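You operate a simulated robot arm through the tools that you are given. There is no shell and no other tool. Be economical: measure what you need, move in short steps, check, and stop when the job is done.

Carry out the task below with a simulated two-armed robot. There is one attempt and no reset: what you move stays moved.

JOB
Put the green grease tube from the tail end of the trailer bed in the black bin and the blue grease tube on the front of the trailer bed. Stack the steel bracket labelled "T" from the bottom shelf of the white trolley on top of the steel bracket labelled "M". Take the blue blanking plug on the bottom shelf of the white trolley and put it away on the top of the grey parts trolley. Any order will do. Set down upright: blue blanking plug.

It is judged by the outcome, as a careful person would: the job done as asked, and still so three seconds after it is handed in. It fails if anything else is knocked over, pushed out of place, dropped, spilled or broken.

ROBOT AND FRAMES
Two 7-joint arms with three-finger grippers on one trunk, on a base that drives. Base frame: it is fixed to the floor where the robot stands at the start and does not move with it; the origin is under the middle of the robot, x ahead of it, y to its left, z up; the surface under the hand at the start is at about z = 0.7. Lengths are in m, angles in rad, forces in N, time in s.
The left shoulder is at the start at [0.07, 0.146, 1.187], the right one opposite. With the tool pointing down near the work surface each hand reaches from about 0.1 to 0.64 m from the robot's upright axis, wherever it stands, measured 20 degrees to its own side. Places, roughly: blue blanking plug [7, 4.5, 0.5]; front of the trailer bed [3.1, -1.2, 0.7]; steel bracket [6.75, 4.25, 0.5]; top of the grey parts trolley [4.2, -3.6, 0.9]. Payload 2.2 kg a hand.
Tool frame (each hand has its own): the origin (TCP) lies between the finger pads and is the grasp point; the fingertips stand 0.028 m ahead of it; z points along the fingers, y is the line along which they close. The gripper opens to 0.102 m. The gripper's body begins 0.071 m behind the TCP.
Orientation is told as [roll, pitch, yaw] about the base's x, y, z axes, in that order, counted from this pose: with the fingers straight down and closing along the base's y, the tool's x points along the base's -x, its y along +y and its z along -z.

CONTROLS
- The arms move only by the tool nudge_tool. It takes "left_rows", "right_rows" or both (then of equal length, played together; a hand with none holds still); each is a list of rows, each an object of numbers (a shift or turn left out is 0, a gripper value left out holds the last): "dx", "dy", "dz": the shift along the base's x, y, z in units of 40 mm (1.0 is 40 mm); "rx", "ry", "rz": the turn, a rotation vector about the base's x, y, z in units of 4 degrees (1.0 is 4 degrees); "grip": the finger opening in m, from 0 to 0.102. In form: [{"dx": .., "dy": .., "dz": .., "rx": .., "ry": .., "rz": .., "grip": ..}, ...]. A call has 1 to 10 rows; each row shifts and turns the commanded pose from where the row before left it. A call with a number of a shift or a turn outside -1 to 1 is refused whole. A row lasts 0.2 s, in which the tool goes at most 0.05 m and 0.15 rad; a call with a longer step from one row to the next is refused whole, and so is a gripper value outside its range. Where a pose cannot be reached the arm comes as near as it can. A force on the tool above 40 N (or 10 N above the force at the start of the call, whichever is more), or a blocked arm, ends the call early, and 0.2 s more pass. The fingers move at their own pace and stop on an object; they squeeze with about 29 N. The grip force told is the motor's: it shows also when the fingers shut on nothing. Time passes only in rows, and 0.2 s behind the last, so rows that do not move let the fingers close. The reply holds the time, the measured pose of the TCP, the force on the tool along the base axes, the opening and the grip force, in the units named above and with some noise, with the torque about the TCP (base axes, N m) and any sound that the robot's microphone picked up.
- Cameras (640 x 400 px; columns grow to the right, rows downward): "scene" is now at [0.1228, -0.0317, 1.4014]; the picture's right is [-0.40, -0.92, 0.00], its down [-0.65, 0.28, -0.71] and it looks along [0.65, -0.28, -0.71] (base axes); focal length 275 px, centre (320, 200). "left" rides on the left gripper at [0.072, 0.038, -0.086] in its tool frame; the picture's right is [-0.47, 0.89, 0.00], its down [-0.60, -0.32, -0.73] and it looks along [-0.65, -0.34, 0.68] (tool axes); focal length 256 px, centre (320, 200). "right" rides on the right gripper at [0.069, 0.044, -0.086] in its tool frame; the picture's right is [-0.53, 0.85, 0.00], its down [-0.58, -0.36, -0.73] and it looks along [-0.62, -0.39, 0.68] (tool axes); focal length 256 px, centre (320, 200). There is no depth. A picture from a camera that has moved, and an enlarged one, comes with that camera's place and axes in the base frame and with its lens.
- snapshot(camera): a new picture of that camera. It takes no simulated time.
- raise_lower(by): slides the trunk up (or, below 0, down) by that many m; the arms and the scene camera ride with it, the base frame stays. It gives what a move gives, with no picture.
- roll_base(legs): drives the robot by 1 to 6 legs, each [ahead, left, turn to the left] in m, m and rad, along the robot's own axes; the way and the turn of a leg run together, so that a leg with both is an arc; at most 1.5 m and 3.142 rad a leg. The arms and the cameras ride along, it lands a little off, and it stops where it bumps. It gives what a move gives.
- aim_head(pan, tilt): turns the head with the scene camera to pan (to the left, within 1.501 rad either way) and tilt (down, from -0.506 to 1.204), counted from straight ahead of the robot. It gives what a move gives.
- inspect(camera, box): a new picture of the part [left, top, right, bottom] of that camera's present view, enlarged. It takes no simulated time.
- finish_job(): hands the job in; it is judged then, once.

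Work in short steps. Places have to be worked out from the pictures, the camera data and where the tool is seen: move nearer, look again, correct. Check each grasp and each placing, and mend what went wrong. You have 165 turns and 130 pictures in all, those below and enlarged ones among them. Open the grippers and draw the arms clear of the work before you hand the job in, unless the task says otherwise; then end with one line.

The tools are called after "Request:" by a JSON object that holds its "api" and its "payload". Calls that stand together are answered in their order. nudge_tool: Moves the arms, as the interface text tells. Its arguments: {"type":"object","properties":{"left_rows":{"type":"array"},"right_rows":{"type":"array"}},"required":[]} The other tools are called the same way: raise_lower (by) slides the trunk up or down; roll_base (legs) drives the base; aim_head (pan, tilt) turns the head that bears the scene camera; snapshot (camera) takes a picture; inspect (camera, box) takes an enlarged picture of a part of a camera's view; finish_job () hands the job in.

At the start:

```text
time: 0.0
left_tool_pos: [0.5235, -0.044, 1.1379]
left_ee_rot: [0.0, 0.0, 0.001]
left_wrist_force: [0.2, -0.3, 0.3]
left_moment: [-0.01, 0.03, -0.01]
left_width: 0.1018
left_grasp_force: 0.1
right_tool_pos: [0.3767, -0.421, 1.1355]
right_ee_rot: [0.001, 0.001, 0.002]
right_wrist_force: [-0.2, 0.6, -0.1]
right_moment: [0.04, -0.01, 0.03]
right_width: 0.1023
right_grasp_force: 0.0
trunk travel left (down, up): [-0.725, 0.215]
robot x, y, heading: [-0.0001, -0.001, 0.002]
head pan, tilt: [-0.415, 0.785]
```

scene: 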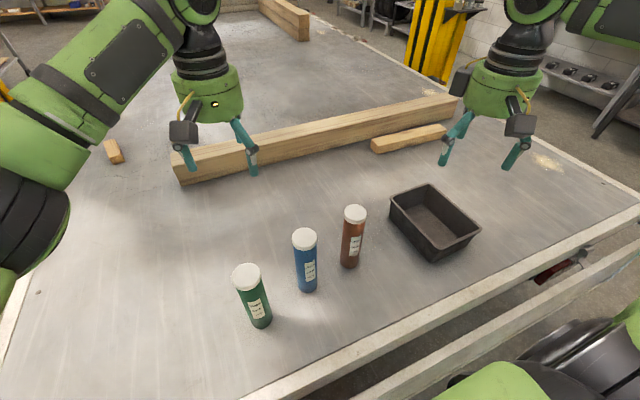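
right: 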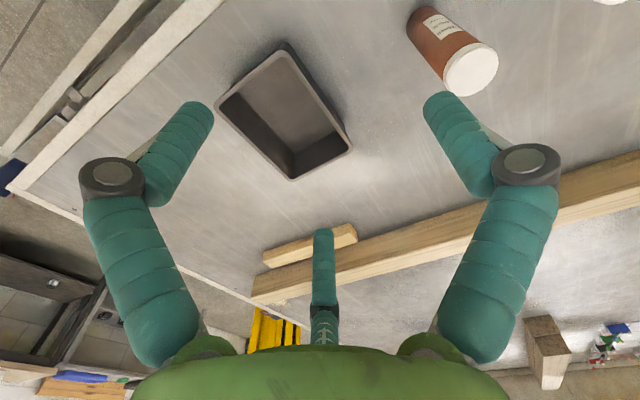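
left: 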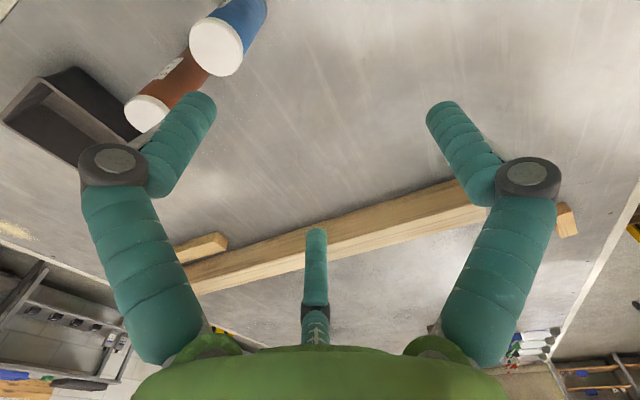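

The three tubes stand near the bed's tail edge: green at about (0.43, 0.0), blue at about (0.47, -0.14), brown at about (0.49, -0.28). I enlarge the view to measure them before moving.

Request:
{"api": "inspect", "payload": {"camera": "scene", "box": [220, 170, 500, 345]}}

Request:
{"api": "aim_head", "payload": {"pan": -0.3, "tilt": 0.3}}

Request:
{"api": "snapshot", "payload": {"camera": "scene"}}

```text
2.29 times, centred on (360, 258) of scene
camera zoom: at [0.1228, -0.0317, 1.4014], right [-0.4, -0.92, 0.0], down [-0.65, 0.28, -0.71], along [0.65, -0.28, -0.71], focal length 629 px, centre (229, 69)
```

zoom: 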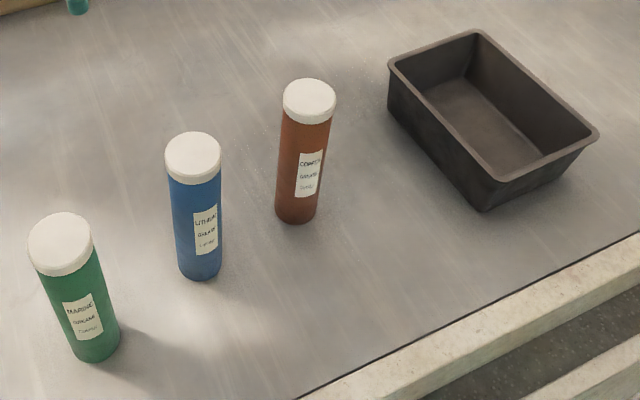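

```text
time: 0.9
left_tool_pos: [0.5227, -0.0437, 1.1386]
left_ee_rot: [-0.001, -0.002, 0.002]
left_wrist_force: [0.6, 0.1, -0.1]
left_moment: [0.0, 0.01, 0.01]
left_width: 0.1021
left_grasp_force: 0.2
right_tool_pos: [0.3763, -0.4206, 1.1368]
right_ee_rot: [0.001, -0.001, 0.0]
right_wrist_force: [0.3, 0.0, 0.7]
right_moment: [-0.04, 0.04, -0.02]
right_width: 0.1019
right_grasp_force: 0.1
trunk travel left (down, up): [-0.725, 0.215]
robot x, y, heading: [0.0012, -0.0025, 0.001]
head pan, tilt: [-0.3, 0.3]
```

```text
125 pictures are left
camera scene: at [0.1375, -0.0265, 1.4445], right [-0.3, -0.96, 0.0], down [-0.28, 0.09, -0.95], along [0.91, -0.28, -0.3], focal length 275 px, centre (320, 200)
```

scene: 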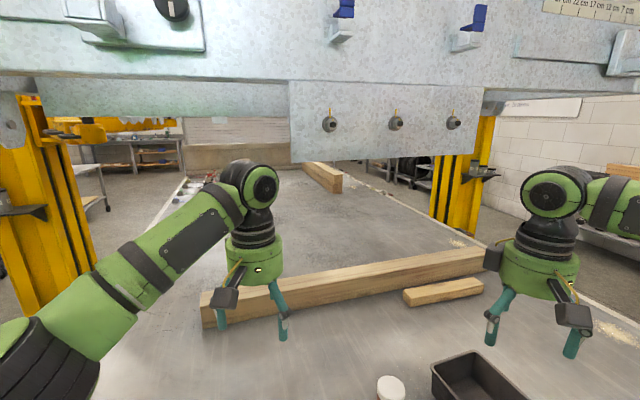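

Cap tops come out at about z = 0.92 and the tubes are about 0.05 wide. I bring the left hand above the green tube.

Request:
{"api": "nudge_tool", "payload": {"left_rows": [{"dx": -0.575, "dy": 0.225, "dz": -0.85}, {"dx": -0.575, "dy": 0.225, "dz": -0.85}, {"dx": -0.575, "dy": 0.225, "dz": -0.85}, {"dx": -0.575, "dy": 0.225, "dz": -0.85}, {}]}}

Request:
{"api": "aim_head", "payload": {"pan": -0.2, "tilt": 0.85}}

Request:
{"api": "snapshot", "payload": {"camera": "scene"}}

Request:
{"api": "snapshot", "payload": {"camera": "left"}}

```text
time: 2.1
left_tool_pos: [0.4294, -0.0102, 1.0015]
left_ee_rot: [-0.001, 0.0, 0.003]
left_wrist_force: [0.7, -0.6, 0.6]
left_moment: [0.03, -0.02, 0.02]
left_width: 0.102
left_grasp_force: 0.1
right_tool_pos: [0.3766, -0.4226, 1.1343]
right_ee_rot: [0.0, 0.001, 0.0]
right_wrist_force: [-0.1, -0.2, 0.1]
right_moment: [0.01, 0.01, 0.01]
right_width: 0.102
right_grasp_force: 0.1
trunk travel left (down, up): [-0.725, 0.215]
robot x, y, heading: [-0.0019, -0.0019, 0.001]
head pan, tilt: [-0.3, 0.3]
```

```text
time: 3.1
left_tool_pos: [0.4304, -0.0102, 1.001]
left_ee_rot: [0.0, 0.002, 0.002]
left_wrist_force: [-0.1, -0.4, -0.1]
left_moment: [0.01, 0.01, 0.01]
left_width: 0.1021
left_grasp_force: 0.0
right_tool_pos: [0.3774, -0.421, 1.136]
right_ee_rot: [0.001, 0.002, -0.001]
right_wrist_force: [0.3, -0.4, 0.3]
right_moment: [0.03, 0.03, -0.01]
right_width: 0.1021
right_grasp_force: 0.0
trunk travel left (down, up): [-0.725, 0.215]
robot x, y, heading: [-0.0027, 0.0021, -0.002]
head pan, tilt: [-0.201, 0.85]
```

```text
124 pictures are left
camera scene: at [0.1249, -0.0144, 1.3963], right [-0.2, -0.98, 0.0], down [-0.74, 0.15, -0.66], along [0.65, -0.13, -0.75], focal length 275 px, centre (320, 200)
```

scene: 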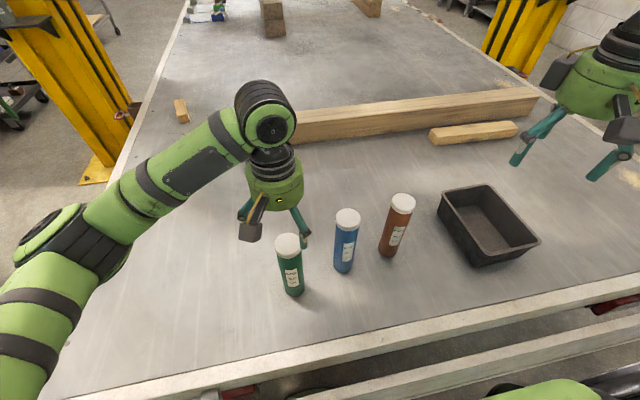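

```text
123 pictures are left
camera left: at [0.357, 0.0291, 1.0886], right [0.46, 0.89, 0.0], down [0.6, -0.32, 0.73], along [0.65, -0.34, -0.68], focal length 256 px, centre (320, 200)
```

left: 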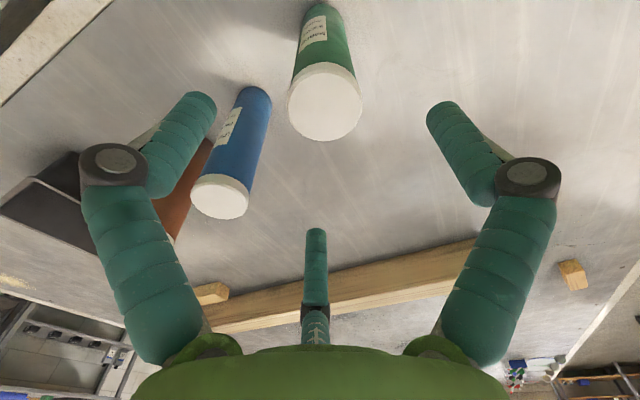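

The camera puts the green cap at (0.433, -0.006) with its top near z 0.92. I descend around it to TCP z of about 0.865 and close.

Request:
{"api": "nudge_tool", "payload": {"left_rows": [{"dx": 0.075, "dy": 0.1, "dz": -0.85}, {"dz": -0.85}, {"dz": -0.85}, {"dz": -0.85}, {}, {"grip": 0.03}, {"grip": 0.03}, {"grip": 0.03}]}}

Request:
{"api": "snapshot", "payload": {"camera": "left"}}

```text
time: 4.9
left_tool_pos: [0.4337, -0.0062, 0.8673]
left_ee_rot: [0.0, -0.004, 0.0]
left_wrist_force: [2.2, -1.2, 8.7]
left_moment: [-0.26, -0.46, 0.0]
left_width: 0.053
left_grasp_force: 29.2
right_tool_pos: [0.3761, -0.4208, 1.1349]
right_ee_rot: [-0.001, 0.0, 0.0]
right_wrist_force: [0.3, 0.0, 0.5]
right_moment: [0.0, 0.0, 0.02]
right_width: 0.102
right_grasp_force: 0.0
trunk travel left (down, up): [-0.725, 0.215]
robot x, y, heading: [-0.0017, 0.0032, -0.001]
head pan, tilt: [-0.201, 0.85]
```

```text
122 pictures are left
camera left: at [0.3603, 0.0325, 0.9531], right [0.46, 0.89, 0.0], down [0.6, -0.32, 0.73], along [0.65, -0.34, -0.68], focal length 256 px, centre (320, 200)
```

left: 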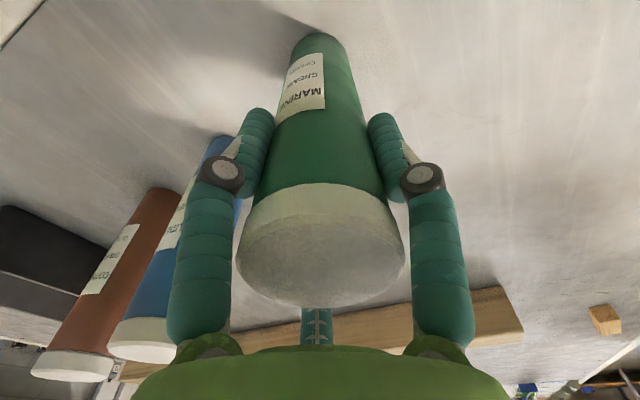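

Green is gripped at 53 mm. I lift it clear and move it left to make room for the right hand.

Request:
{"api": "nudge_tool", "payload": {"left_rows": [{"dz": 0.5}, {"dz": 0.9}, {"dz": 0.9}, {"dz": 0.9}, {"dz": 0.9}, {"dz": 0.9}, {"dz": 0.5, "dy": 0.9}, {"dy": 1.0}, {"dy": 1.0}, {"dy": 1.0}]}}

Request:
{"api": "nudge_tool", "payload": {"right_rows": [{"dx": 0.39, "dy": 1.0, "dz": -0.4}, {"dx": 0.39, "dy": 1.0, "dz": -0.4}, {"dx": 0.39, "dy": 1.0, "dz": -0.4}, {"dx": 0.39, "dy": 1.0, "dz": -0.4}, {"dx": 0.39, "dy": 1.0, "dz": -0.4}, {"dx": 0.39, "dy": 1.0, "dz": -0.4}, {"dx": 0, "dy": 1.0, "dz": -0.4}, {}]}}

Request:
{"api": "snapshot", "payload": {"camera": "right"}}

Request:
{"api": "snapshot", "payload": {"camera": "scene"}}

```text
time: 7.1
left_tool_pos: [0.4325, 0.1551, 1.0849]
left_ee_rot: [-0.002, -0.001, 0.0]
left_wrist_force: [-0.8, 1.7, -3.8]
left_moment: [-0.04, 0.01, -0.04]
left_width: 0.0529
left_grasp_force: 28.8
right_tool_pos: [0.3761, -0.4187, 1.1366]
right_ee_rot: [-0.001, 0.001, 0.0]
right_wrist_force: [-0.7, 0.2, 0.9]
right_moment: [-0.04, 0.01, -0.03]
right_width: 0.1022
right_grasp_force: 0.0
trunk travel left (down, up): [-0.725, 0.215]
robot x, y, heading: [0.0009, -0.002, -0.002]
head pan, tilt: [-0.201, 0.85]
```

```text
time: 8.9
left_tool_pos: [0.4325, 0.1523, 1.086]
left_ee_rot: [-0.002, 0.0, 0.001]
left_wrist_force: [-0.9, 0.2, -5.1]
left_moment: [-0.02, 0.02, 0.0]
left_width: 0.0532
left_grasp_force: 29.3
right_tool_pos: [0.4704, -0.1426, 1.024]
right_ee_rot: [0.001, 0.0, 0.0]
right_wrist_force: [0.7, 0.0, 0.9]
right_moment: [-0.01, 0.01, -0.02]
right_width: 0.1017
right_grasp_force: 0.1
trunk travel left (down, up): [-0.725, 0.215]
robot x, y, heading: [-0.0028, 0.0, -0.001]
head pan, tilt: [-0.201, 0.85]
```

```text
121 pictures are left
camera right: at [0.4005, -0.0987, 1.1096], right [0.53, 0.85, 0.0], down [0.58, -0.36, 0.73], along [0.62, -0.39, -0.68], focal length 256 px, centre (320, 200)
```

right: 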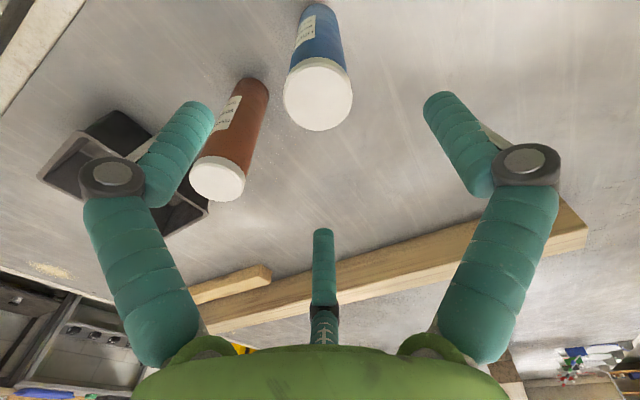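

```text
120 pictures are left
camera scene: at [0.1246, -0.0144, 1.3962], right [-0.2, -0.98, 0.0], down [-0.74, 0.15, -0.66], along [0.65, -0.13, -0.75], focal length 275 px, centre (320, 200)
```

scene: 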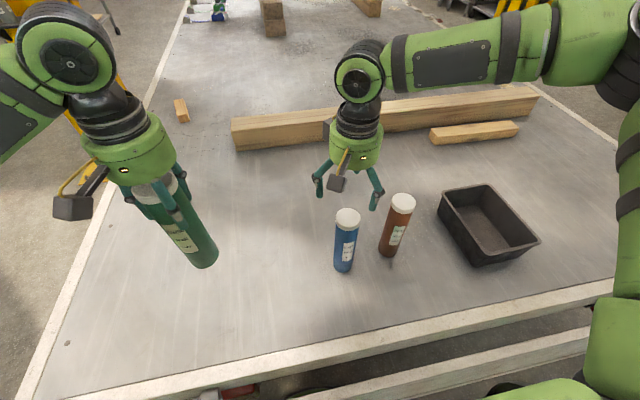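

Green hangs securely on the left. The blue cap is at (0.474, -0.147), so I descend the right hand and grip it.

Request:
{"api": "nudge_tool", "payload": {"right_rows": [{"dx": 0.09, "dy": -0.1, "dz": -0.78}, {"dz": -0.78}, {"dz": -0.78}, {"dz": -0.78}, {"dz": -0.78}, {}, {"grip": 0.03}, {"grip": 0.03}, {"grip": 0.03}]}}

Request:
{"api": "nudge_tool", "payload": {"right_rows": [{"dz": 0.5}, {"dz": 0.9}, {"dz": 0.9}, {"dz": 0.9}, {"dz": 0.9}, {"dz": 0.9}, {"dz": 0.5}, {}]}}

Request:
{"api": "snapshot", "payload": {"camera": "scene"}}

```text
time: 10.9
left_tool_pos: [0.4341, 0.153, 1.0848]
left_ee_rot: [-0.002, 0.002, 0.002]
left_wrist_force: [-0.4, -0.3, -4.9]
left_moment: [-0.02, -0.02, 0.01]
left_width: 0.0532
left_grasp_force: 29.4
right_tool_pos: [0.4515, -0.1797, 0.8926]
right_ee_rot: [0.002, -0.001, 0.001]
right_wrist_force: [0.2, 0.8, 0.4]
right_moment: [0.0, -0.02, 0.01]
right_width: 0.0298
right_grasp_force: 0.0
right hand out of reach, approached as far as the arm can: row 3, 4, 5
trunk travel left (down, up): [-0.725, 0.215]
robot x, y, heading: [-0.0021, -0.0002, -0.001]
head pan, tilt: [-0.201, 0.85]
```

```text
time: 12.7
left_tool_pos: [0.4339, 0.153, 1.0846]
left_ee_rot: [-0.001, 0.002, 0.001]
left_wrist_force: [0.2, -0.4, -5.2]
left_moment: [0.02, 0.01, 0.0]
left_width: 0.0532
left_grasp_force: 29.6
right_tool_pos: [0.4492, -0.1792, 1.1135]
right_ee_rot: [0.002, 0.002, 0.0]
right_wrist_force: [-0.3, 0.5, 0.0]
right_moment: [0.02, 0.0, -0.01]
right_width: 0.0299
right_grasp_force: 0.0
trunk travel left (down, up): [-0.725, 0.215]
robot x, y, heading: [0.0005, 0.0018, 0.002]
head pan, tilt: [-0.201, 0.85]
```

```text
119 pictures are left
camera scene: at [0.1258, -0.0144, 1.3961], right [-0.2, -0.98, 0.0], down [-0.74, 0.15, -0.66], along [0.65, -0.13, -0.75], focal length 275 px, centre (320, 200)
```

scene: 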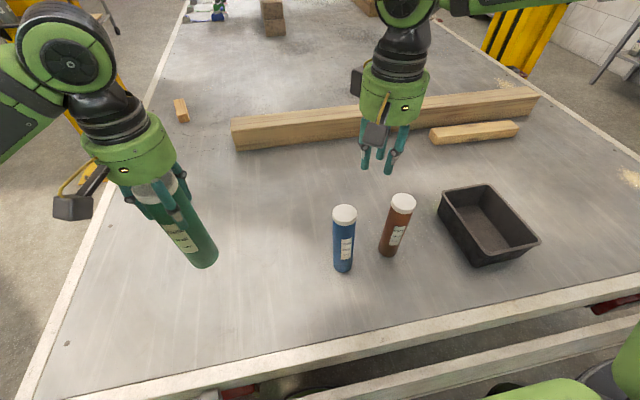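

The right arm ran out of reach short of the tube; the tube is still standing, and almost untouched. I reopen and shift the base 0.15 m left to bring blue into the right hand's zone.

Request:
{"api": "nudge_tool", "payload": {"right_rows": [{"grip": 0.102}, {"grip": 0.102}]}}

Request:
{"api": "roll_base", "payload": {"legs": [[0, 0.15, 0]]}}

Request:
{"api": "snapshot", "payload": {"camera": "right"}}

```text
time: 13.3
left_tool_pos: [0.4343, 0.1536, 1.0852]
left_ee_rot: [-0.001, 0.001, 0.003]
left_wrist_force: [0.2, 0.6, -4.0]
left_moment: [0.02, 0.02, 0.02]
left_width: 0.053
left_grasp_force: 29.2
right_tool_pos: [0.4484, -0.1786, 1.1139]
right_ee_rot: [-0.001, 0.001, -0.001]
right_wrist_force: [-0.5, -0.3, 0.7]
right_moment: [0.01, 0.04, 0.0]
right_width: 0.1021
right_grasp_force: 0.0
trunk travel left (down, up): [-0.725, 0.215]
robot x, y, heading: [-0.0001, 0.0032, 0.004]
head pan, tilt: [-0.201, 0.85]
```

```text
time: 14.7
left_tool_pos: [0.4339, 0.2989, 1.0845]
left_ee_rot: [0.001, 0.001, -0.001]
left_wrist_force: [0.2, -0.4, -3.7]
left_moment: [0.02, 0.01, -0.01]
left_width: 0.0532
left_grasp_force: 28.8
right_tool_pos: [0.4486, -0.0317, 1.1122]
right_ee_rot: [0.002, -0.002, 0.0]
right_wrist_force: [0.0, -0.5, 0.3]
right_moment: [0.0, -0.02, 0.04]
right_width: 0.1021
right_grasp_force: 0.0
trunk travel left (down, up): [-0.725, 0.215]
robot x, y, heading: [0.0026, 0.1478, -0.003]
head pan, tilt: [-0.201, 0.85]
```

```text
118 pictures are left
camera right: at [0.3799, 0.0114, 1.1992], right [0.53, 0.85, 0.0], down [0.58, -0.37, 0.73], along [0.62, -0.39, -0.68], focal length 256 px, centre (320, 200)
```

right: 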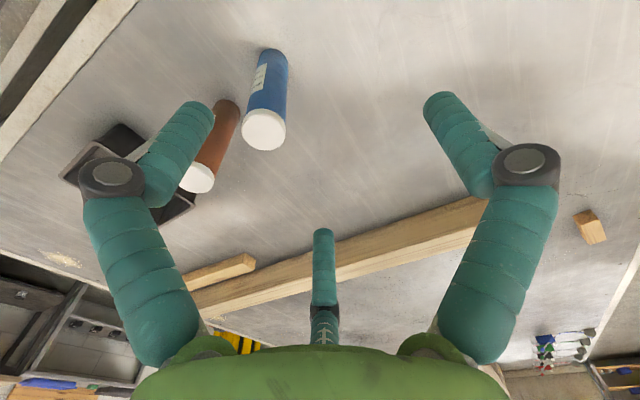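

Blue cap now appears near (0.487, -0.140). I move over it and look again.

Request:
{"api": "nudge_tool", "payload": {"right_rows": [{"dx": 0.23, "dy": -0.69, "dz": -0.65}, {"dx": 0.23, "dy": -0.69, "dz": -0.65}, {"dx": 0.23, "dy": -0.69, "dz": -0.65}, {"dx": 0.23, "dy": -0.69, "dz": -0.65}, {}]}}

Request:
{"api": "snapshot", "payload": {"camera": "right"}}

```text
time: 15.9
left_tool_pos: [0.4329, 0.303, 1.0861]
left_ee_rot: [-0.002, -0.001, 0.0]
left_wrist_force: [0.7, 0.6, -4.7]
left_moment: [0.0, 0.03, 0.01]
left_width: 0.0531
left_grasp_force: 29.1
right_tool_pos: [0.4851, -0.14, 1.0094]
right_ee_rot: [-0.001, 0.001, 0.001]
right_wrist_force: [-0.2, -0.2, 0.5]
right_moment: [0.01, -0.01, -0.01]
right_width: 0.1019
right_grasp_force: 0.1
trunk travel left (down, up): [-0.725, 0.215]
robot x, y, heading: [-0.0013, 0.1473, -0.001]
head pan, tilt: [-0.201, 0.85]
```

```text
117 pictures are left
camera right: at [0.4172, -0.0971, 1.0957], right [0.53, 0.85, 0.0], down [0.58, -0.36, 0.73], along [0.62, -0.39, -0.68], focal length 256 px, centre (320, 200)
```

right: 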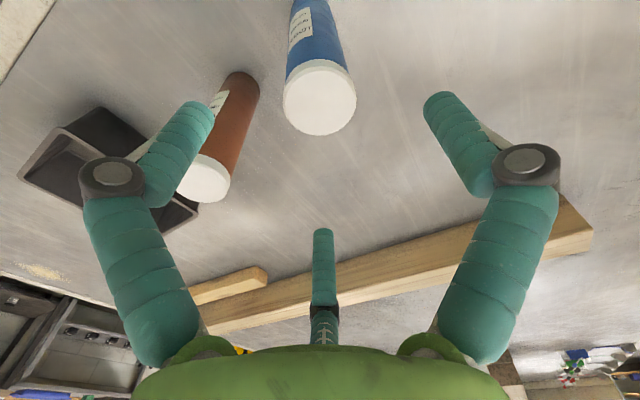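

Blue cap is at (0.488, -0.142), right under the hand. I descend without closing yet.

Request:
{"api": "nudge_tool", "payload": {"right_rows": [{"dx": 0.07, "dy": -0.05, "dz": -0.9}, {"dz": -0.9}, {"dz": -0.9}, {"dz": -0.85}, {}]}}

```text
time: 17.1
left_tool_pos: [0.4336, 0.3013, 1.0855]
left_ee_rot: [-0.001, 0.001, -0.001]
left_wrist_force: [0.7, 0.4, -5.9]
left_moment: [0.02, -0.01, 0.03]
left_width: 0.053
left_grasp_force: 29.4
right_tool_pos: [0.488, -0.1434, 0.8673]
right_ee_rot: [0.001, 0.0, 0.0]
right_wrist_force: [0.2, 0.1, 0.7]
right_moment: [0.01, -0.01, 0.03]
right_width: 0.1021
right_grasp_force: 0.0
trunk travel left (down, up): [-0.725, 0.215]
robot x, y, heading: [0.0023, 0.1485, 0.003]
head pan, tilt: [-0.201, 0.85]
```

It reached the full depth. I close and lift.

Request:
{"api": "nudge_tool", "payload": {"right_rows": [{"grip": 0.03}, {"grip": 0.03}, {"grip": 0.03}, {"dz": 0.5}, {"dz": 0.9}, {"dz": 0.9}, {"dz": 0.9}, {"dz": 0.9}, {"dz": 0.9}, {}]}}

Request:
{"api": "snapshot", "payload": {"camera": "scene"}}

```text
time: 19.3
left_tool_pos: [0.435, 0.3008, 1.0845]
left_ee_rot: [0.0, 0.002, -0.001]
left_wrist_force: [-0.5, 0.0, -3.8]
left_moment: [-0.03, 0.03, 0.0]
left_width: 0.0529
left_grasp_force: 29.1
right_tool_pos: [0.4892, -0.1435, 1.0674]
right_ee_rot: [0.0, 0.001, 0.002]
right_wrist_force: [0.3, 0.0, -4.6]
right_moment: [0.04, -0.03, -0.03]
right_width: 0.0539
right_grasp_force: 28.9
trunk travel left (down, up): [-0.725, 0.215]
robot x, y, heading: [0.0008, 0.1451, -0.001]
head pan, tilt: [-0.201, 0.85]
```

```text
116 pictures are left
camera scene: at [0.1266, 0.1336, 1.396], right [-0.2, -0.98, 0.0], down [-0.74, 0.15, -0.66], along [0.65, -0.13, -0.75], focal length 275 px, centre (320, 200)
```

scene: 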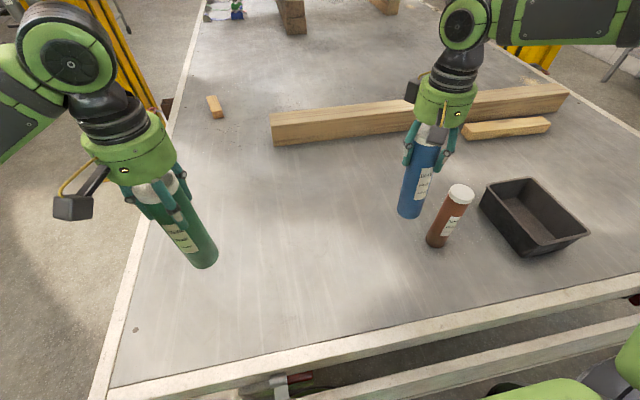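

Blue is held. I raise the trunk so both tubes clear the brown one, tuck the right hand aside, and look to the right before driving that way.

Request:
{"api": "raise_lower", "payload": {"by": 0.12}}

Request:
{"api": "nudge_tool", "payload": {"right_rows": [{"dx": -0.4, "dy": -1.0}, {"dx": -0.4, "dy": -1.0}, {"dx": -0.4, "dy": -1.0}, {"dx": -0.4, "dy": -1.0}, {"dx": -0.4, "dy": -0.6}]}}

Request:
{"api": "aim_head", "payload": {"pan": -1.3, "tilt": 0.5}}

Request:
{"api": "snapshot", "payload": {"camera": "scene"}}

```text
time: 20.8
left_tool_pos: [0.4334, 0.3008, 1.2044]
left_ee_rot: [-0.001, 0.002, -0.001]
left_wrist_force: [-0.6, 0.4, -3.8]
left_moment: [-0.02, 0.0, -0.02]
left_width: 0.0531
left_grasp_force: 29.1
right_tool_pos: [0.4891, -0.1411, 1.1884]
right_ee_rot: [0.0, 0.002, 0.001]
right_wrist_force: [0.5, -0.5, -3.8]
right_moment: [-0.04, 0.01, 0.01]
right_width: 0.0538
right_grasp_force: 28.8
trunk travel left (down, up): [-0.845, 0.095]
robot x, y, heading: [-0.0016, 0.1477, -0.001]
head pan, tilt: [-0.201, 0.85]
```

```text
time: 22.0
left_tool_pos: [0.433, 0.2987, 1.2051]
left_ee_rot: [0.001, 0.002, 0.001]
left_wrist_force: [-0.8, 0.1, -4.2]
left_moment: [0.03, -0.02, 0.01]
left_width: 0.0529
left_grasp_force: 28.3
right_tool_pos: [0.4085, -0.3285, 1.1878]
right_ee_rot: [0.001, -0.001, 0.0]
right_wrist_force: [-0.2, 0.5, -4.1]
right_moment: [0.05, -0.04, -0.04]
right_width: 0.0533
right_grasp_force: 29.5
trunk travel left (down, up): [-0.845, 0.095]
robot x, y, heading: [0.0044, 0.1511, 0.002]
head pan, tilt: [-0.201, 0.85]
```

```text
time: 23.3
left_tool_pos: [0.4343, 0.3017, 1.2056]
left_ee_rot: [0.001, 0.002, -0.002]
left_wrist_force: [-0.3, -0.4, -4.3]
left_moment: [0.01, -0.02, -0.04]
left_width: 0.0529
left_grasp_force: 29.3
right_tool_pos: [0.4101, -0.3264, 1.1888]
right_ee_rot: [0.0, 0.003, 0.001]
right_wrist_force: [-0.1, -0.5, -4.6]
right_moment: [0.02, -0.01, -0.01]
right_width: 0.0532
right_grasp_force: 29.0
trunk travel left (down, up): [-0.845, 0.095]
robot x, y, heading: [0.001, 0.148, 0.0]
head pan, tilt: [-1.3, 0.499]
```

```text
115 pictures are left
camera scene: at [0.0739, 0.0613, 1.546], right [-0.96, -0.27, 0.0], down [-0.13, 0.46, -0.88], along [0.23, -0.85, -0.48], focal length 275 px, centre (320, 200)
```

scene: 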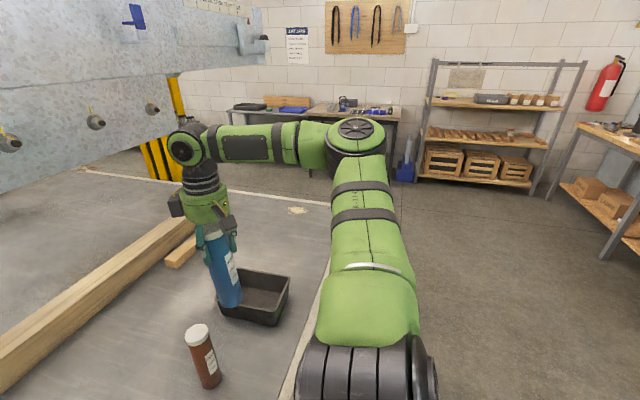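

The floor to the right is clear. I drive 0.9 m right so the bin sits in front-left.

Request:
{"api": "roll_base", "payload": {"legs": [[0, -0.9, 0]]}}

Request:
{"api": "aim_head", "payload": {"pan": 0.2, "tilt": 0.85}}

Request:
{"api": "snapshot", "payload": {"camera": "scene"}}

```text
time: 28.1
left_tool_pos: [0.4349, -0.6033, 1.2045]
left_ee_rot: [0.0, 0.0, 0.003]
left_wrist_force: [1.0, 0.2, -4.2]
left_moment: [0.0, 0.02, -0.01]
left_width: 0.0528
left_grasp_force: 28.7
right_tool_pos: [0.4117, -1.2315, 1.1874]
right_ee_rot: [0.001, 0.003, 0.0]
right_wrist_force: [-0.5, 0.3, -3.8]
right_moment: [-0.05, -0.05, 0.0]
right_width: 0.053
right_grasp_force: 29.4
trunk travel left (down, up): [-0.845, 0.095]
robot x, y, heading: [0.0024, -0.7548, 0.004]
head pan, tilt: [-1.3, 0.499]
```

```text
time: 29.7
left_tool_pos: [0.4337, -0.6037, 1.2058]
left_ee_rot: [0.001, 0.002, 0.002]
left_wrist_force: [-1.1, -0.1, -5.1]
left_moment: [-0.03, 0.04, 0.0]
left_width: 0.0525
left_grasp_force: 28.5
right_tool_pos: [0.4117, -1.2328, 1.1879]
right_ee_rot: [0.001, 0.0, 0.001]
right_wrist_force: [-0.2, 0.4, -4.7]
right_moment: [0.0, -0.02, 0.0]
right_width: 0.053
right_grasp_force: 29.4
trunk travel left (down, up): [-0.845, 0.095]
robot x, y, heading: [0.0005, -0.7567, 0.006]
head pan, tilt: [0.201, 0.85]
```

```text
114 pictures are left
camera scene: at [0.1266, -0.7411, 1.5161], right [0.2, -0.98, 0.0], down [-0.74, -0.15, -0.66], along [0.65, 0.13, -0.75], focal length 275 px, centre (320, 200)
```

scene: 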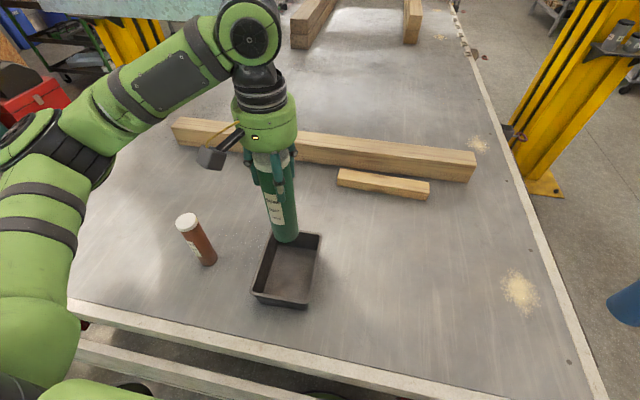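

Bin centre is at about (0.498, -0.568). I move the green tube above it and partly down, then check.

Request:
{"api": "nudge_tool", "payload": {"left_rows": [{"dx": 0.8, "dy": 0.45}, {"dx": 0.8, "dy": 0.45}, {"dz": -0.9}, {"dz": -0.9}, {"dz": -0.9}, {"dz": -0.9}, {"dz": -0.9}, {"dz": -0.9}, {}]}}

Request:
{"api": "snapshot", "payload": {"camera": "left"}}

Request:
{"api": "snapshot", "payload": {"camera": "scene"}}

```text
time: 31.7
left_tool_pos: [0.4979, -0.5656, 0.9883]
left_ee_rot: [0.0, 0.002, 0.002]
left_wrist_force: [-0.4, 0.3, -4.8]
left_moment: [0.01, -0.02, 0.0]
left_width: 0.0529
left_grasp_force: 28.4
right_tool_pos: [0.4116, -1.2325, 1.1885]
right_ee_rot: [0.002, 0.001, 0.003]
right_wrist_force: [0.4, -1.1, -4.4]
right_moment: [0.02, 0.0, -0.01]
right_width: 0.0531
right_grasp_force: 28.6
trunk travel left (down, up): [-0.845, 0.095]
robot x, y, heading: [-0.0004, -0.7563, 0.005]
head pan, tilt: [0.201, 0.85]
```

```text
113 pictures are left
camera left: at [0.4248, -0.5276, 1.0757], right [0.46, 0.89, 0.0], down [0.61, -0.32, 0.73], along [0.65, -0.34, -0.68], focal length 256 px, centre (320, 200)
```

left: 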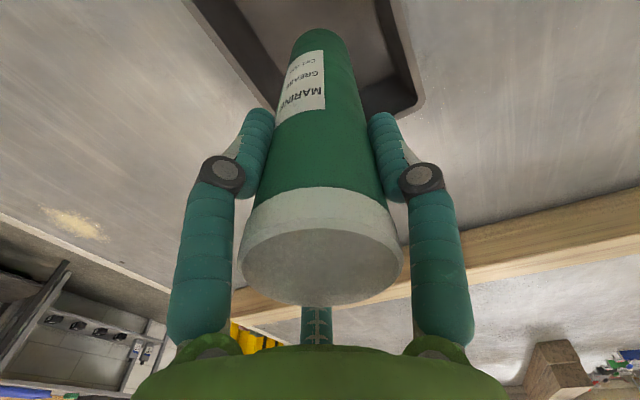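

```text
112 pictures are left
camera scene: at [0.1265, -0.7411, 1.5161], right [0.2, -0.98, 0.0], down [-0.74, -0.15, -0.66], along [0.65, 0.13, -0.75], focal length 275 px, centre (320, 200)
```

scene: 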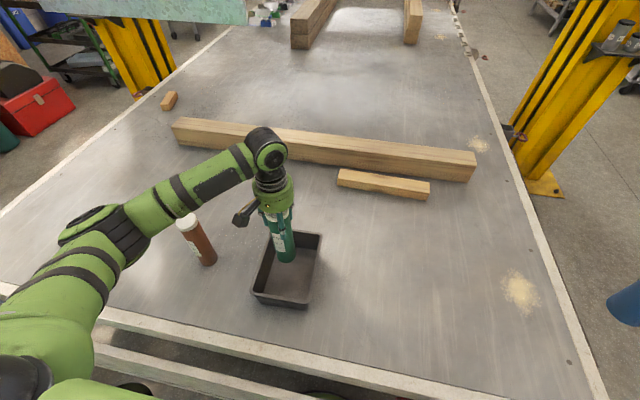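

Tube is over the middle of the bin. I lower it until it touches the bin floor.

Request:
{"api": "nudge_tool", "payload": {"left_rows": [{"dz": -0.9}, {"dz": -0.9}, {"dz": -0.6}, {"dz": -0.2}, {"dz": -0.1}, {}]}}

```text
time: 33.1
left_tool_pos: [0.4976, -0.569, 0.8822]
left_ee_rot: [0.0, 0.002, 0.0]
left_wrist_force: [0.4, -0.3, -4.4]
left_moment: [0.04, 0.01, 0.0]
left_width: 0.0527
left_grasp_force: 28.9
right_tool_pos: [0.4108, -1.2322, 1.1881]
right_ee_rot: [0.0, 0.002, 0.003]
right_wrist_force: [0.1, 0.6, -5.0]
right_moment: [0.01, 0.0, -0.01]
right_width: 0.0529
right_grasp_force: 28.4
trunk travel left (down, up): [-0.845, 0.095]
robot x, y, heading: [0.0014, -0.756, 0.001]
head pan, tilt: [0.201, 0.85]
```

Still no contact; I lower in small steps.

Request:
{"api": "nudge_tool", "payload": {"left_rows": [{"dz": -0.1}, {"dz": -0.1}, {}]}}

```text
time: 33.9
left_tool_pos: [0.4992, -0.5682, 0.8731]
left_ee_rot: [-0.001, 0.003, 0.002]
left_wrist_force: [-0.5, -0.2, -3.3]
left_moment: [0.0, 0.01, 0.01]
left_width: 0.053
left_grasp_force: 29.4
right_tool_pos: [0.411, -1.2318, 1.1884]
right_ee_rot: [0.0, 0.003, 0.003]
right_wrist_force: [0.5, -1.0, -4.2]
right_moment: [-0.02, -0.02, 0.01]
right_width: 0.0529
right_grasp_force: 28.9
trunk travel left (down, up): [-0.845, 0.095]
robot x, y, heading: [-0.0004, -0.7582, 0.006]
head pan, tilt: [0.201, 0.85]
```

Request:
{"api": "nudge_tool", "payload": {"left_rows": [{"dz": -0.06}, {}]}}

```text
time: 34.5
left_tool_pos: [0.4998, -0.5681, 0.8712]
left_ee_rot: [0.0, 0.001, 0.0]
left_wrist_force: [0.2, 0.1, -4.4]
left_moment: [-0.02, 0.0, 0.0]
left_width: 0.053
left_grasp_force: 29.2
right_tool_pos: [0.4109, -1.233, 1.1875]
right_ee_rot: [0.0, 0.002, 0.001]
right_wrist_force: [0.0, -1.0, -4.2]
right_moment: [-0.02, -0.02, 0.0]
right_width: 0.0531
right_grasp_force: 28.9
trunk travel left (down, up): [-0.845, 0.095]
robot x, y, heading: [0.001, -0.757, 0.005]
head pan, tilt: [0.201, 0.85]
```

No contact yet; a few more millimetres.

Request:
{"api": "nudge_tool", "payload": {"left_rows": [{"dz": -0.07}, {"dz": -0.07}, {}]}}

```text
time: 35.3
left_tool_pos: [0.4977, -0.5701, 0.8687]
left_ee_rot: [-0.001, -0.008, 0.003]
left_wrist_force: [1.6, -0.8, 23.3]
left_moment: [-0.03, -0.25, 0.0]
left_width: 0.0535
left_grasp_force: 28.7
right_tool_pos: [0.4073, -1.2333, 1.1881]
right_ee_rot: [0.001, -0.001, 0.001]
right_wrist_force: [-0.1, 0.1, -4.4]
right_moment: [0.01, -0.01, 0.0]
right_width: 0.0531
right_grasp_force: 29.3
trunk travel left (down, up): [-0.845, 0.095]
robot x, y, heading: [0.0017, -0.761, 0.003]
head pan, tilt: [0.201, 0.85]
```

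Contact. I ease up slightly, then open gently and rise.

Request:
{"api": "nudge_tool", "payload": {"left_rows": [{"dz": 0.07}, {"grip": 0.07}, {"grip": 0.1}, {"grip": 0.1}, {"dz": 0.5}, {"dz": 0.8}, {"dz": 0.8}, {"dz": 0.8}, {"dz": 0.8}, {"dz": 0.8}]}}

Request:
{"api": "snapshot", "payload": {"camera": "left"}}

Request:
{"api": "snapshot", "payload": {"camera": "scene"}}

```text
time: 37.5
left_tool_pos: [0.4992, -0.5675, 1.0479]
left_ee_rot: [0.0, 0.003, 0.002]
left_wrist_force: [0.9, -0.1, 0.1]
left_moment: [0.01, -0.02, 0.0]
left_width: 0.1001
left_grasp_force: 0.1
right_tool_pos: [0.4114, -1.2321, 1.1881]
right_ee_rot: [0.0, 0.002, 0.001]
right_wrist_force: [0.3, 0.3, -4.1]
right_moment: [0.02, -0.07, -0.03]
right_width: 0.053
right_grasp_force: 29.0
trunk travel left (down, up): [-0.845, 0.095]
robot x, y, heading: [0.0039, -0.7551, 0.0]
head pan, tilt: [0.201, 0.85]
```

```text
111 pictures are left
camera left: at [0.4267, -0.5284, 1.1346], right [0.46, 0.89, 0.0], down [0.61, -0.32, 0.73], along [0.65, -0.34, -0.68], focal length 256 px, centre (320, 200)
```

left: 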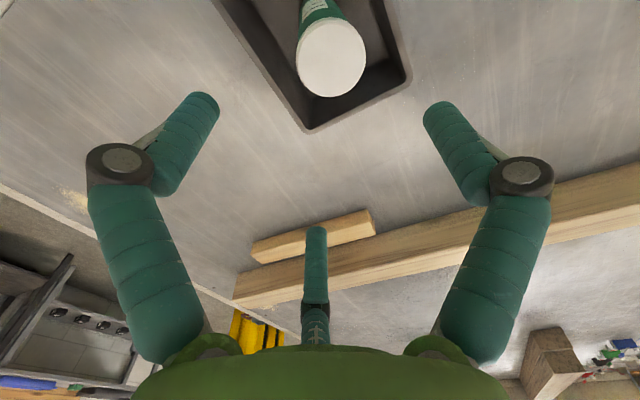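

```text
110 pictures are left
camera scene: at [0.1257, -0.7409, 1.5161], right [0.2, -0.98, 0.0], down [-0.74, -0.15, -0.66], along [0.65, 0.13, -0.75], focal length 275 px, centre (320, 200)
```

scene: 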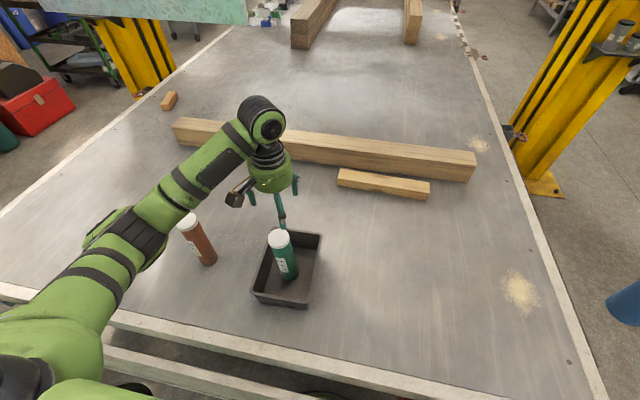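

Green stands upright inside the bin. I lift the left hand back and survey the right side for the drive to the front.

Request:
{"api": "nudge_tool", "payload": {"left_rows": [{"dz": 0.9}, {"dz": 0.9}, {"dz": 0.9}, {"dz": 0.9}, {"dz": 0.5, "dx": -0.8}, {"dx": -0.9}, {"dx": -0.9}]}}

Request:
{"api": "aim_head", "payload": {"pan": -0.75, "tilt": 0.35}}

Request:
{"api": "snapshot", "payload": {"camera": "scene"}}

```text
time: 39.1
left_tool_pos: [0.3927, -0.5695, 1.2126]
left_ee_rot: [-0.001, 0.0, 0.001]
left_wrist_force: [0.9, 0.3, 0.7]
left_moment: [-0.03, -0.01, 0.01]
left_width: 0.0999
left_grasp_force: 0.1
right_tool_pos: [0.4091, -1.2318, 1.1896]
right_ee_rot: [0.001, 0.002, 0.001]
right_wrist_force: [0.6, -0.1, -4.9]
right_moment: [-0.02, -0.01, 0.0]
right_width: 0.0532
right_grasp_force: 29.2
trunk travel left (down, up): [-0.845, 0.095]
robot x, y, heading: [0.0014, -0.756, -0.002]
head pan, tilt: [0.201, 0.85]
```

```text
time: 40.3
left_tool_pos: [0.3939, -0.5695, 1.2136]
left_ee_rot: [-0.001, 0.0, 0.001]
left_wrist_force: [0.1, 0.1, -0.3]
left_moment: [0.0, 0.04, 0.01]
left_width: 0.0999
left_grasp_force: 0.0
right_tool_pos: [0.4094, -1.2321, 1.1881]
right_ee_rot: [0.001, 0.0, 0.002]
right_wrist_force: [-0.6, 0.9, -5.0]
right_moment: [0.02, -0.02, 0.0]
right_width: 0.0531
right_grasp_force: 29.7
trunk travel left (down, up): [-0.845, 0.095]
robot x, y, heading: [0.0011, -0.7578, 0.003]
head pan, tilt: [-0.75, 0.351]
```

```text
109 pictures are left
camera scene: at [0.1175, -0.8202, 1.5597], right [-0.68, -0.73, 0.0], down [-0.25, 0.23, -0.94], along [0.69, -0.64, -0.34], focal length 275 px, centre (320, 200)
```

scene: 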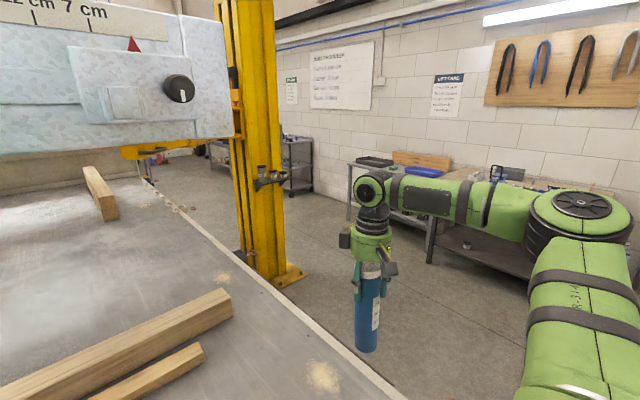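

The corridor between the yellow post (y to about -2.1) and the wall bench (front y about -3.35) leads to the front. I sidestep to about y = -2.75 and look ahead.

Request:
{"api": "roll_base", "payload": {"legs": [[0, -1.0, 0], [0, -1.0, 0]]}}

Request:
{"api": "aim_head", "payload": {"pan": 0.0, "tilt": 0.35}}

Request:
{"api": "snapshot", "payload": {"camera": "scene"}}

```text
time: 50.3
left_tool_pos: [0.3983, -2.5852, 1.2134]
left_ee_rot: [-0.001, 0.002, 0.005]
left_wrist_force: [0.7, 0.1, 0.1]
left_moment: [0.0, 0.0, -0.03]
left_width: 0.1001
left_grasp_force: 0.1
right_tool_pos: [0.4178, -3.2471, 1.1893]
right_ee_rot: [0.0, 0.0, 0.005]
right_wrist_force: [-1.2, 0.8, -3.8]
right_moment: [-0.04, -0.04, -0.03]
right_width: 0.0532
right_grasp_force: 29.1
trunk travel left (down, up): [-0.845, 0.095]
robot x, y, heading: [0.0014, -2.7743, -0.0]
head pan, tilt: [-0.75, 0.351]
```

```text
time: 51.4
left_tool_pos: [0.3994, -2.5851, 1.2137]
left_ee_rot: [-0.001, 0.0, 0.005]
left_wrist_force: [0.2, -0.2, -0.1]
left_moment: [0.01, -0.01, 0.02]
left_width: 0.0999
left_grasp_force: 0.0
right_tool_pos: [0.4172, -3.2479, 1.1877]
right_ee_rot: [0.001, 0.0, 0.005]
right_wrist_force: [-0.1, 0.2, -4.4]
right_moment: [0.0, -0.03, -0.02]
right_width: 0.053
right_grasp_force: 29.2
trunk travel left (down, up): [-0.845, 0.095]
robot x, y, heading: [0.0052, -2.7757, 0.001]
head pan, tilt: [0.0, 0.351]
```

```text
108 pictures are left
camera scene: at [0.1479, -2.7735, 1.5598], right [0.0, -1.0, 0.0], down [-0.34, 0.0, -0.94], along [0.94, 0.0, -0.34], focal length 275 px, centre (320, 200)
```

scene: 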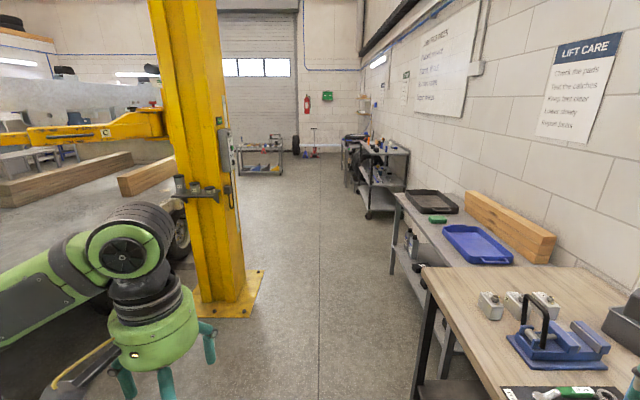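

The corridor is about 1 m wide between the post's baseplate (y -2.23) and the benches (y -3.3). I check how far the left elbow sticks out before passing the post.

Request:
{"api": "aim_head", "payload": {"pan": 0.9, "tilt": 0.7}}

Request:
{"api": "snapshot", "payload": {"camera": "scene"}}

Request:
{"api": "aim_head", "payload": {"pan": -0.9, "tilt": 0.7}}

Request:
{"api": "snapshot", "payload": {"camera": "scene"}}

```text
time: 52.6
left_tool_pos: [0.3991, -2.586, 1.2132]
left_ee_rot: [0.0, 0.002, 0.004]
left_wrist_force: [0.9, 1.1, -0.3]
left_moment: [0.01, 0.01, 0.02]
left_width: 0.1
left_grasp_force: 0.1
right_tool_pos: [0.4178, -3.2482, 1.1881]
right_ee_rot: [0.002, -0.001, 0.005]
right_wrist_force: [0.2, -0.7, -4.7]
right_moment: [-0.05, -0.02, 0.0]
right_width: 0.053
right_grasp_force: 28.8
trunk travel left (down, up): [-0.845, 0.095]
robot x, y, heading: [0.0033, -2.7752, 0.006]
head pan, tilt: [0.901, 0.7]
```

```text
107 pictures are left
camera scene: at [0.1073, -2.7072, 1.5285], right [0.79, -0.62, 0.0], down [-0.4, -0.51, -0.77], along [0.47, 0.6, -0.64], focal length 275 px, centre (320, 200)
```

scene: 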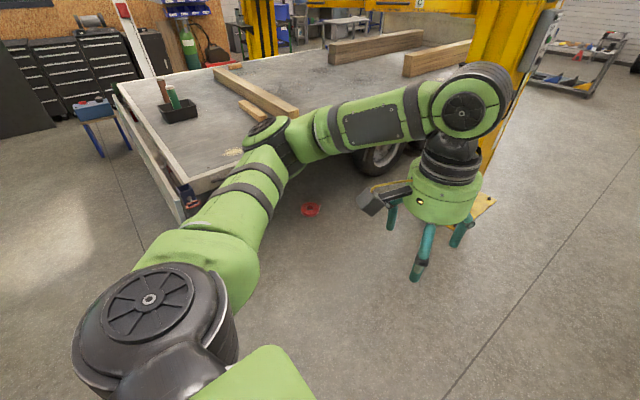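

```text
time: 54.4
left_tool_pos: [0.3976, -2.5846, 1.2127]
left_ee_rot: [0.0, 0.001, 0.004]
left_wrist_force: [0.4, -0.5, 0.2]
left_moment: [0.02, -0.02, -0.04]
left_width: 0.1002
left_grasp_force: 0.0
right_tool_pos: [0.4177, -3.2486, 1.1878]
right_ee_rot: [0.002, -0.001, 0.004]
right_wrist_force: [0.6, 0.9, -5.1]
right_moment: [0.01, 0.0, -0.01]
right_width: 0.0528
right_grasp_force: 29.0
trunk travel left (down, up): [-0.845, 0.095]
robot x, y, heading: [0.0031, -2.7771, 0.003]
head pan, tilt: [-0.901, 0.7]
```

```text
106 pictures are left
camera scene: at [0.1079, -2.8402, 1.5284], right [-0.78, -0.62, 0.0], down [-0.4, 0.5, -0.76], along [0.48, -0.6, -0.64], focal length 275 px, centre (320, 200)
```

scene: 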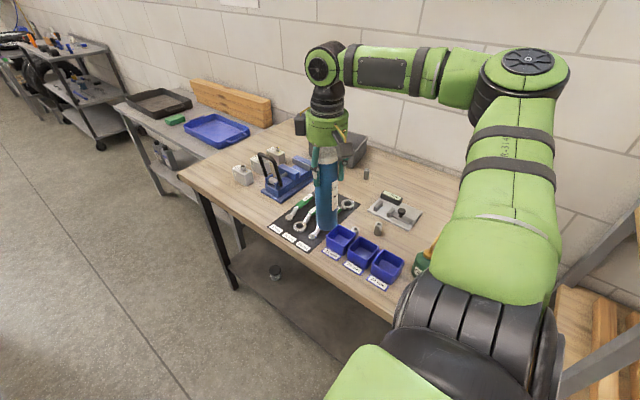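

The left elbow would pass close to the post, so I turn the robot 0.5 rad to the right, raise the trunk so the tube clears the bench items, and crab along +x.

Request:
{"api": "raise_lower", "payload": {"by": 0.09}}

Request:
{"api": "roll_base", "payload": {"legs": [[0, 0, -0.5], [1.317, 0.719, 0], [1.317, 0.719, 0]]}}

Request:
{"api": "aim_head", "payload": {"pan": 1.3, "tilt": 0.35}}

Request:
{"api": "snapshot", "payload": {"camera": "scene"}}

```text
time: 55.7
left_tool_pos: [0.3978, -2.5846, 1.3026]
left_ee_rot: [0.001, 0.003, 0.005]
left_wrist_force: [0.7, -0.4, 0.8]
left_moment: [-0.01, 0.01, 0.0]
left_width: 0.0998
left_grasp_force: 0.1
right_tool_pos: [0.417, -3.2482, 1.278]
right_ee_rot: [0.002, 0.001, 0.003]
right_wrist_force: [-0.5, -0.6, -4.0]
right_moment: [0.0, -0.01, 0.03]
right_width: 0.0533
right_grasp_force: 29.1
trunk travel left (down, up): [-0.935, 0.005]
robot x, y, heading: [0.0096, -2.7777, 0.004]
head pan, tilt: [-0.901, 0.7]
```

```text
refused: leg 2 is longer than a leg can be; nothing moved
```

```text
time: 57.8
left_tool_pos: [0.3983, -2.5855, 1.3034]
left_ee_rot: [0.001, 0.001, 0.006]
left_wrist_force: [0.9, 0.9, 0.4]
left_moment: [0.02, -0.03, -0.01]
left_width: 0.1003
left_grasp_force: 0.1
right_tool_pos: [0.4169, -3.2486, 1.2783]
right_ee_rot: [0.001, -0.001, 0.005]
right_wrist_force: [0.0, 0.8, -4.9]
right_moment: [0.02, -0.03, -0.01]
right_width: 0.053
right_grasp_force: 28.7
trunk travel left (down, up): [-0.935, 0.005]
robot x, y, heading: [0.0054, -2.7726, 0.004]
head pan, tilt: [1.3, 0.351]
```

```text
105 pictures are left
camera scene: at [0.0794, -2.6842, 1.6498], right [0.96, -0.26, 0.0], down [-0.09, -0.33, -0.94], along [0.25, 0.91, -0.34], focal length 275 px, centre (320, 200)
```

scene: 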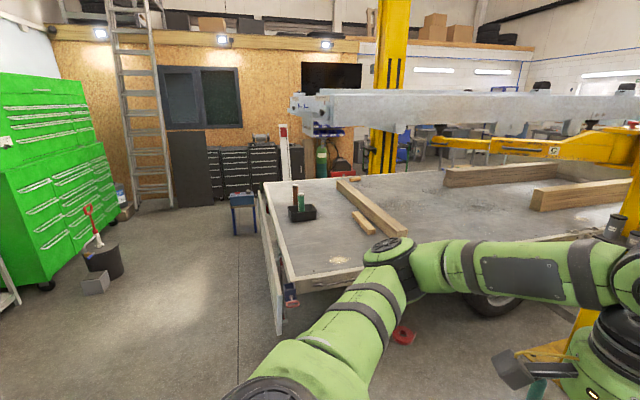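

The leg was just over the limit; I use slightly shorter legs.

Request:
{"api": "roll_base", "payload": {"legs": [[0, 0, -0.5], [1.29, 0.704, 0], [1.29, 0.704, 0]]}}

Request:
{"api": "aim_head", "payload": {"pan": 1.3, "tilt": 0.35}}

Request:
{"api": "snapshot", "payload": {"camera": "scene"}}

```text
time: 73.4
left_tool_pos: [3.3835, -2.7235, 1.3032]
left_ee_rot: [0.001, 0.0, -0.472]
left_wrist_force: [-0.4, 0.1, 0.1]
left_moment: [0.02, -0.01, 0.0]
left_width: 0.1002
left_grasp_force: 0.0
right_tool_pos: [3.096, -3.3218, 1.278]
right_ee_rot: [0.0, 0.002, -0.472]
right_wrist_force: [-0.3, -0.4, -4.4]
right_moment: [0.0, 0.01, -0.02]
right_width: 0.0533
right_grasp_force: 28.5
trunk travel left (down, up): [-0.935, 0.005]
robot x, y, heading: [2.949, -2.7125, -0.469]
head pan, tilt: [1.3, 0.351]
```

```text
time: 74.0
left_tool_pos: [3.3835, -2.7234, 1.3031]
left_ee_rot: [0.0, -0.001, -0.472]
left_wrist_force: [0.1, 0.2, 1.3]
left_moment: [-0.01, -0.02, -0.01]
left_width: 0.0999
left_grasp_force: 0.0
right_tool_pos: [3.096, -3.3208, 1.2785]
right_ee_rot: [0.001, 0.002, -0.472]
right_wrist_force: [-0.6, -0.3, -4.1]
right_moment: [-0.05, -0.02, 0.01]
right_width: 0.0529
right_grasp_force: 28.8
trunk travel left (down, up): [-0.935, 0.005]
robot x, y, heading: [2.9494, -2.7137, -0.474]
head pan, tilt: [1.3, 0.351]
```

```text
104 pictures are left
camera scene: at [3.0545, -2.6655, 1.6499], right [0.74, -0.68, 0.0], down [-0.23, -0.25, -0.94], along [0.64, 0.69, -0.34], focal length 275 px, centre (320, 200)
```

scene: 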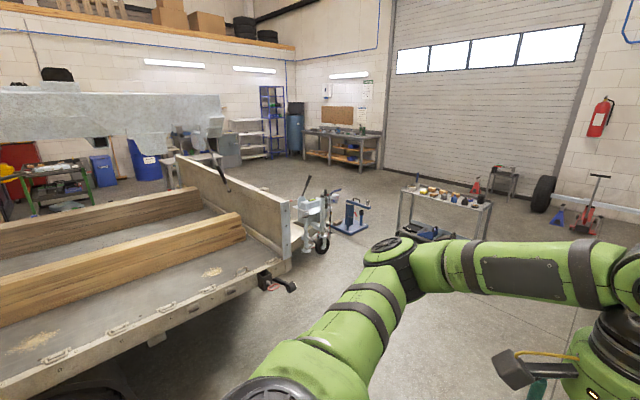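

The bed's right edge is at y of about -1.4 and a free strip lies beside the timber near (3.1–3.3, -1.2). I step a bit in +x, turn to face the bed, and look.

Request:
{"api": "roll_base", "payload": {"legs": [[0.12, 0.06, 0], [0, 0, 2.04]]}}

Request:
{"api": "aim_head", "payload": {"pan": 0.0, "tilt": 0.4}}

Request:
{"api": "snapshot", "payload": {"camera": "scene"}}

```text
time: 80.2
left_tool_pos: [2.8951, -2.3186, 1.3027]
left_ee_rot: [0.0, 0.002, 1.569]
left_wrist_force: [0.1, -0.7, 0.3]
left_moment: [0.0, -0.03, -0.01]
left_width: 0.1
left_grasp_force: 0.1
right_tool_pos: [3.5575, -2.3036, 1.2778]
right_ee_rot: [0.003, 0.002, 1.571]
right_wrist_force: [0.9, -0.6, -4.2]
right_moment: [0.03, -0.01, -0.01]
right_width: 0.0529
right_grasp_force: 29.0
trunk travel left (down, up): [-0.935, 0.005]
robot x, y, heading: [3.0816, -2.7136, 1.572]
head pan, tilt: [1.3, 0.351]
```

```text
time: 81.6
left_tool_pos: [2.8943, -2.3195, 1.303]
left_ee_rot: [-0.001, 0.002, 1.571]
left_wrist_force: [-0.1, -0.4, 0.2]
left_moment: [0.0, -0.03, -0.02]
left_width: 0.1001
left_grasp_force: 0.0
right_tool_pos: [3.5575, -2.3022, 1.2779]
right_ee_rot: [0.002, 0.001, 1.571]
right_wrist_force: [-0.2, -0.6, -4.0]
right_moment: [0.02, 0.0, 0.01]
right_width: 0.053
right_grasp_force: 29.6
trunk travel left (down, up): [-0.935, 0.005]
robot x, y, heading: [3.0833, -2.715, 1.57]
head pan, tilt: [0.0, 0.4]
```

```text
103 pictures are left
camera scene: at [3.0815, -2.568, 1.6452], right [1.0, 0.0, 0.0], down [0.0, -0.39, -0.92], along [0.0, 0.92, -0.39], focal length 275 px, centre (320, 200)
```

scene: 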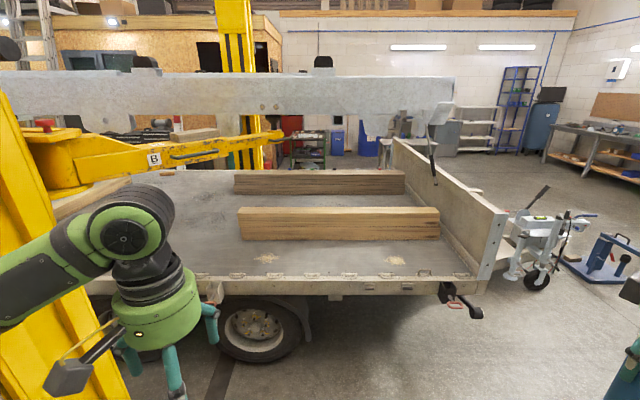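

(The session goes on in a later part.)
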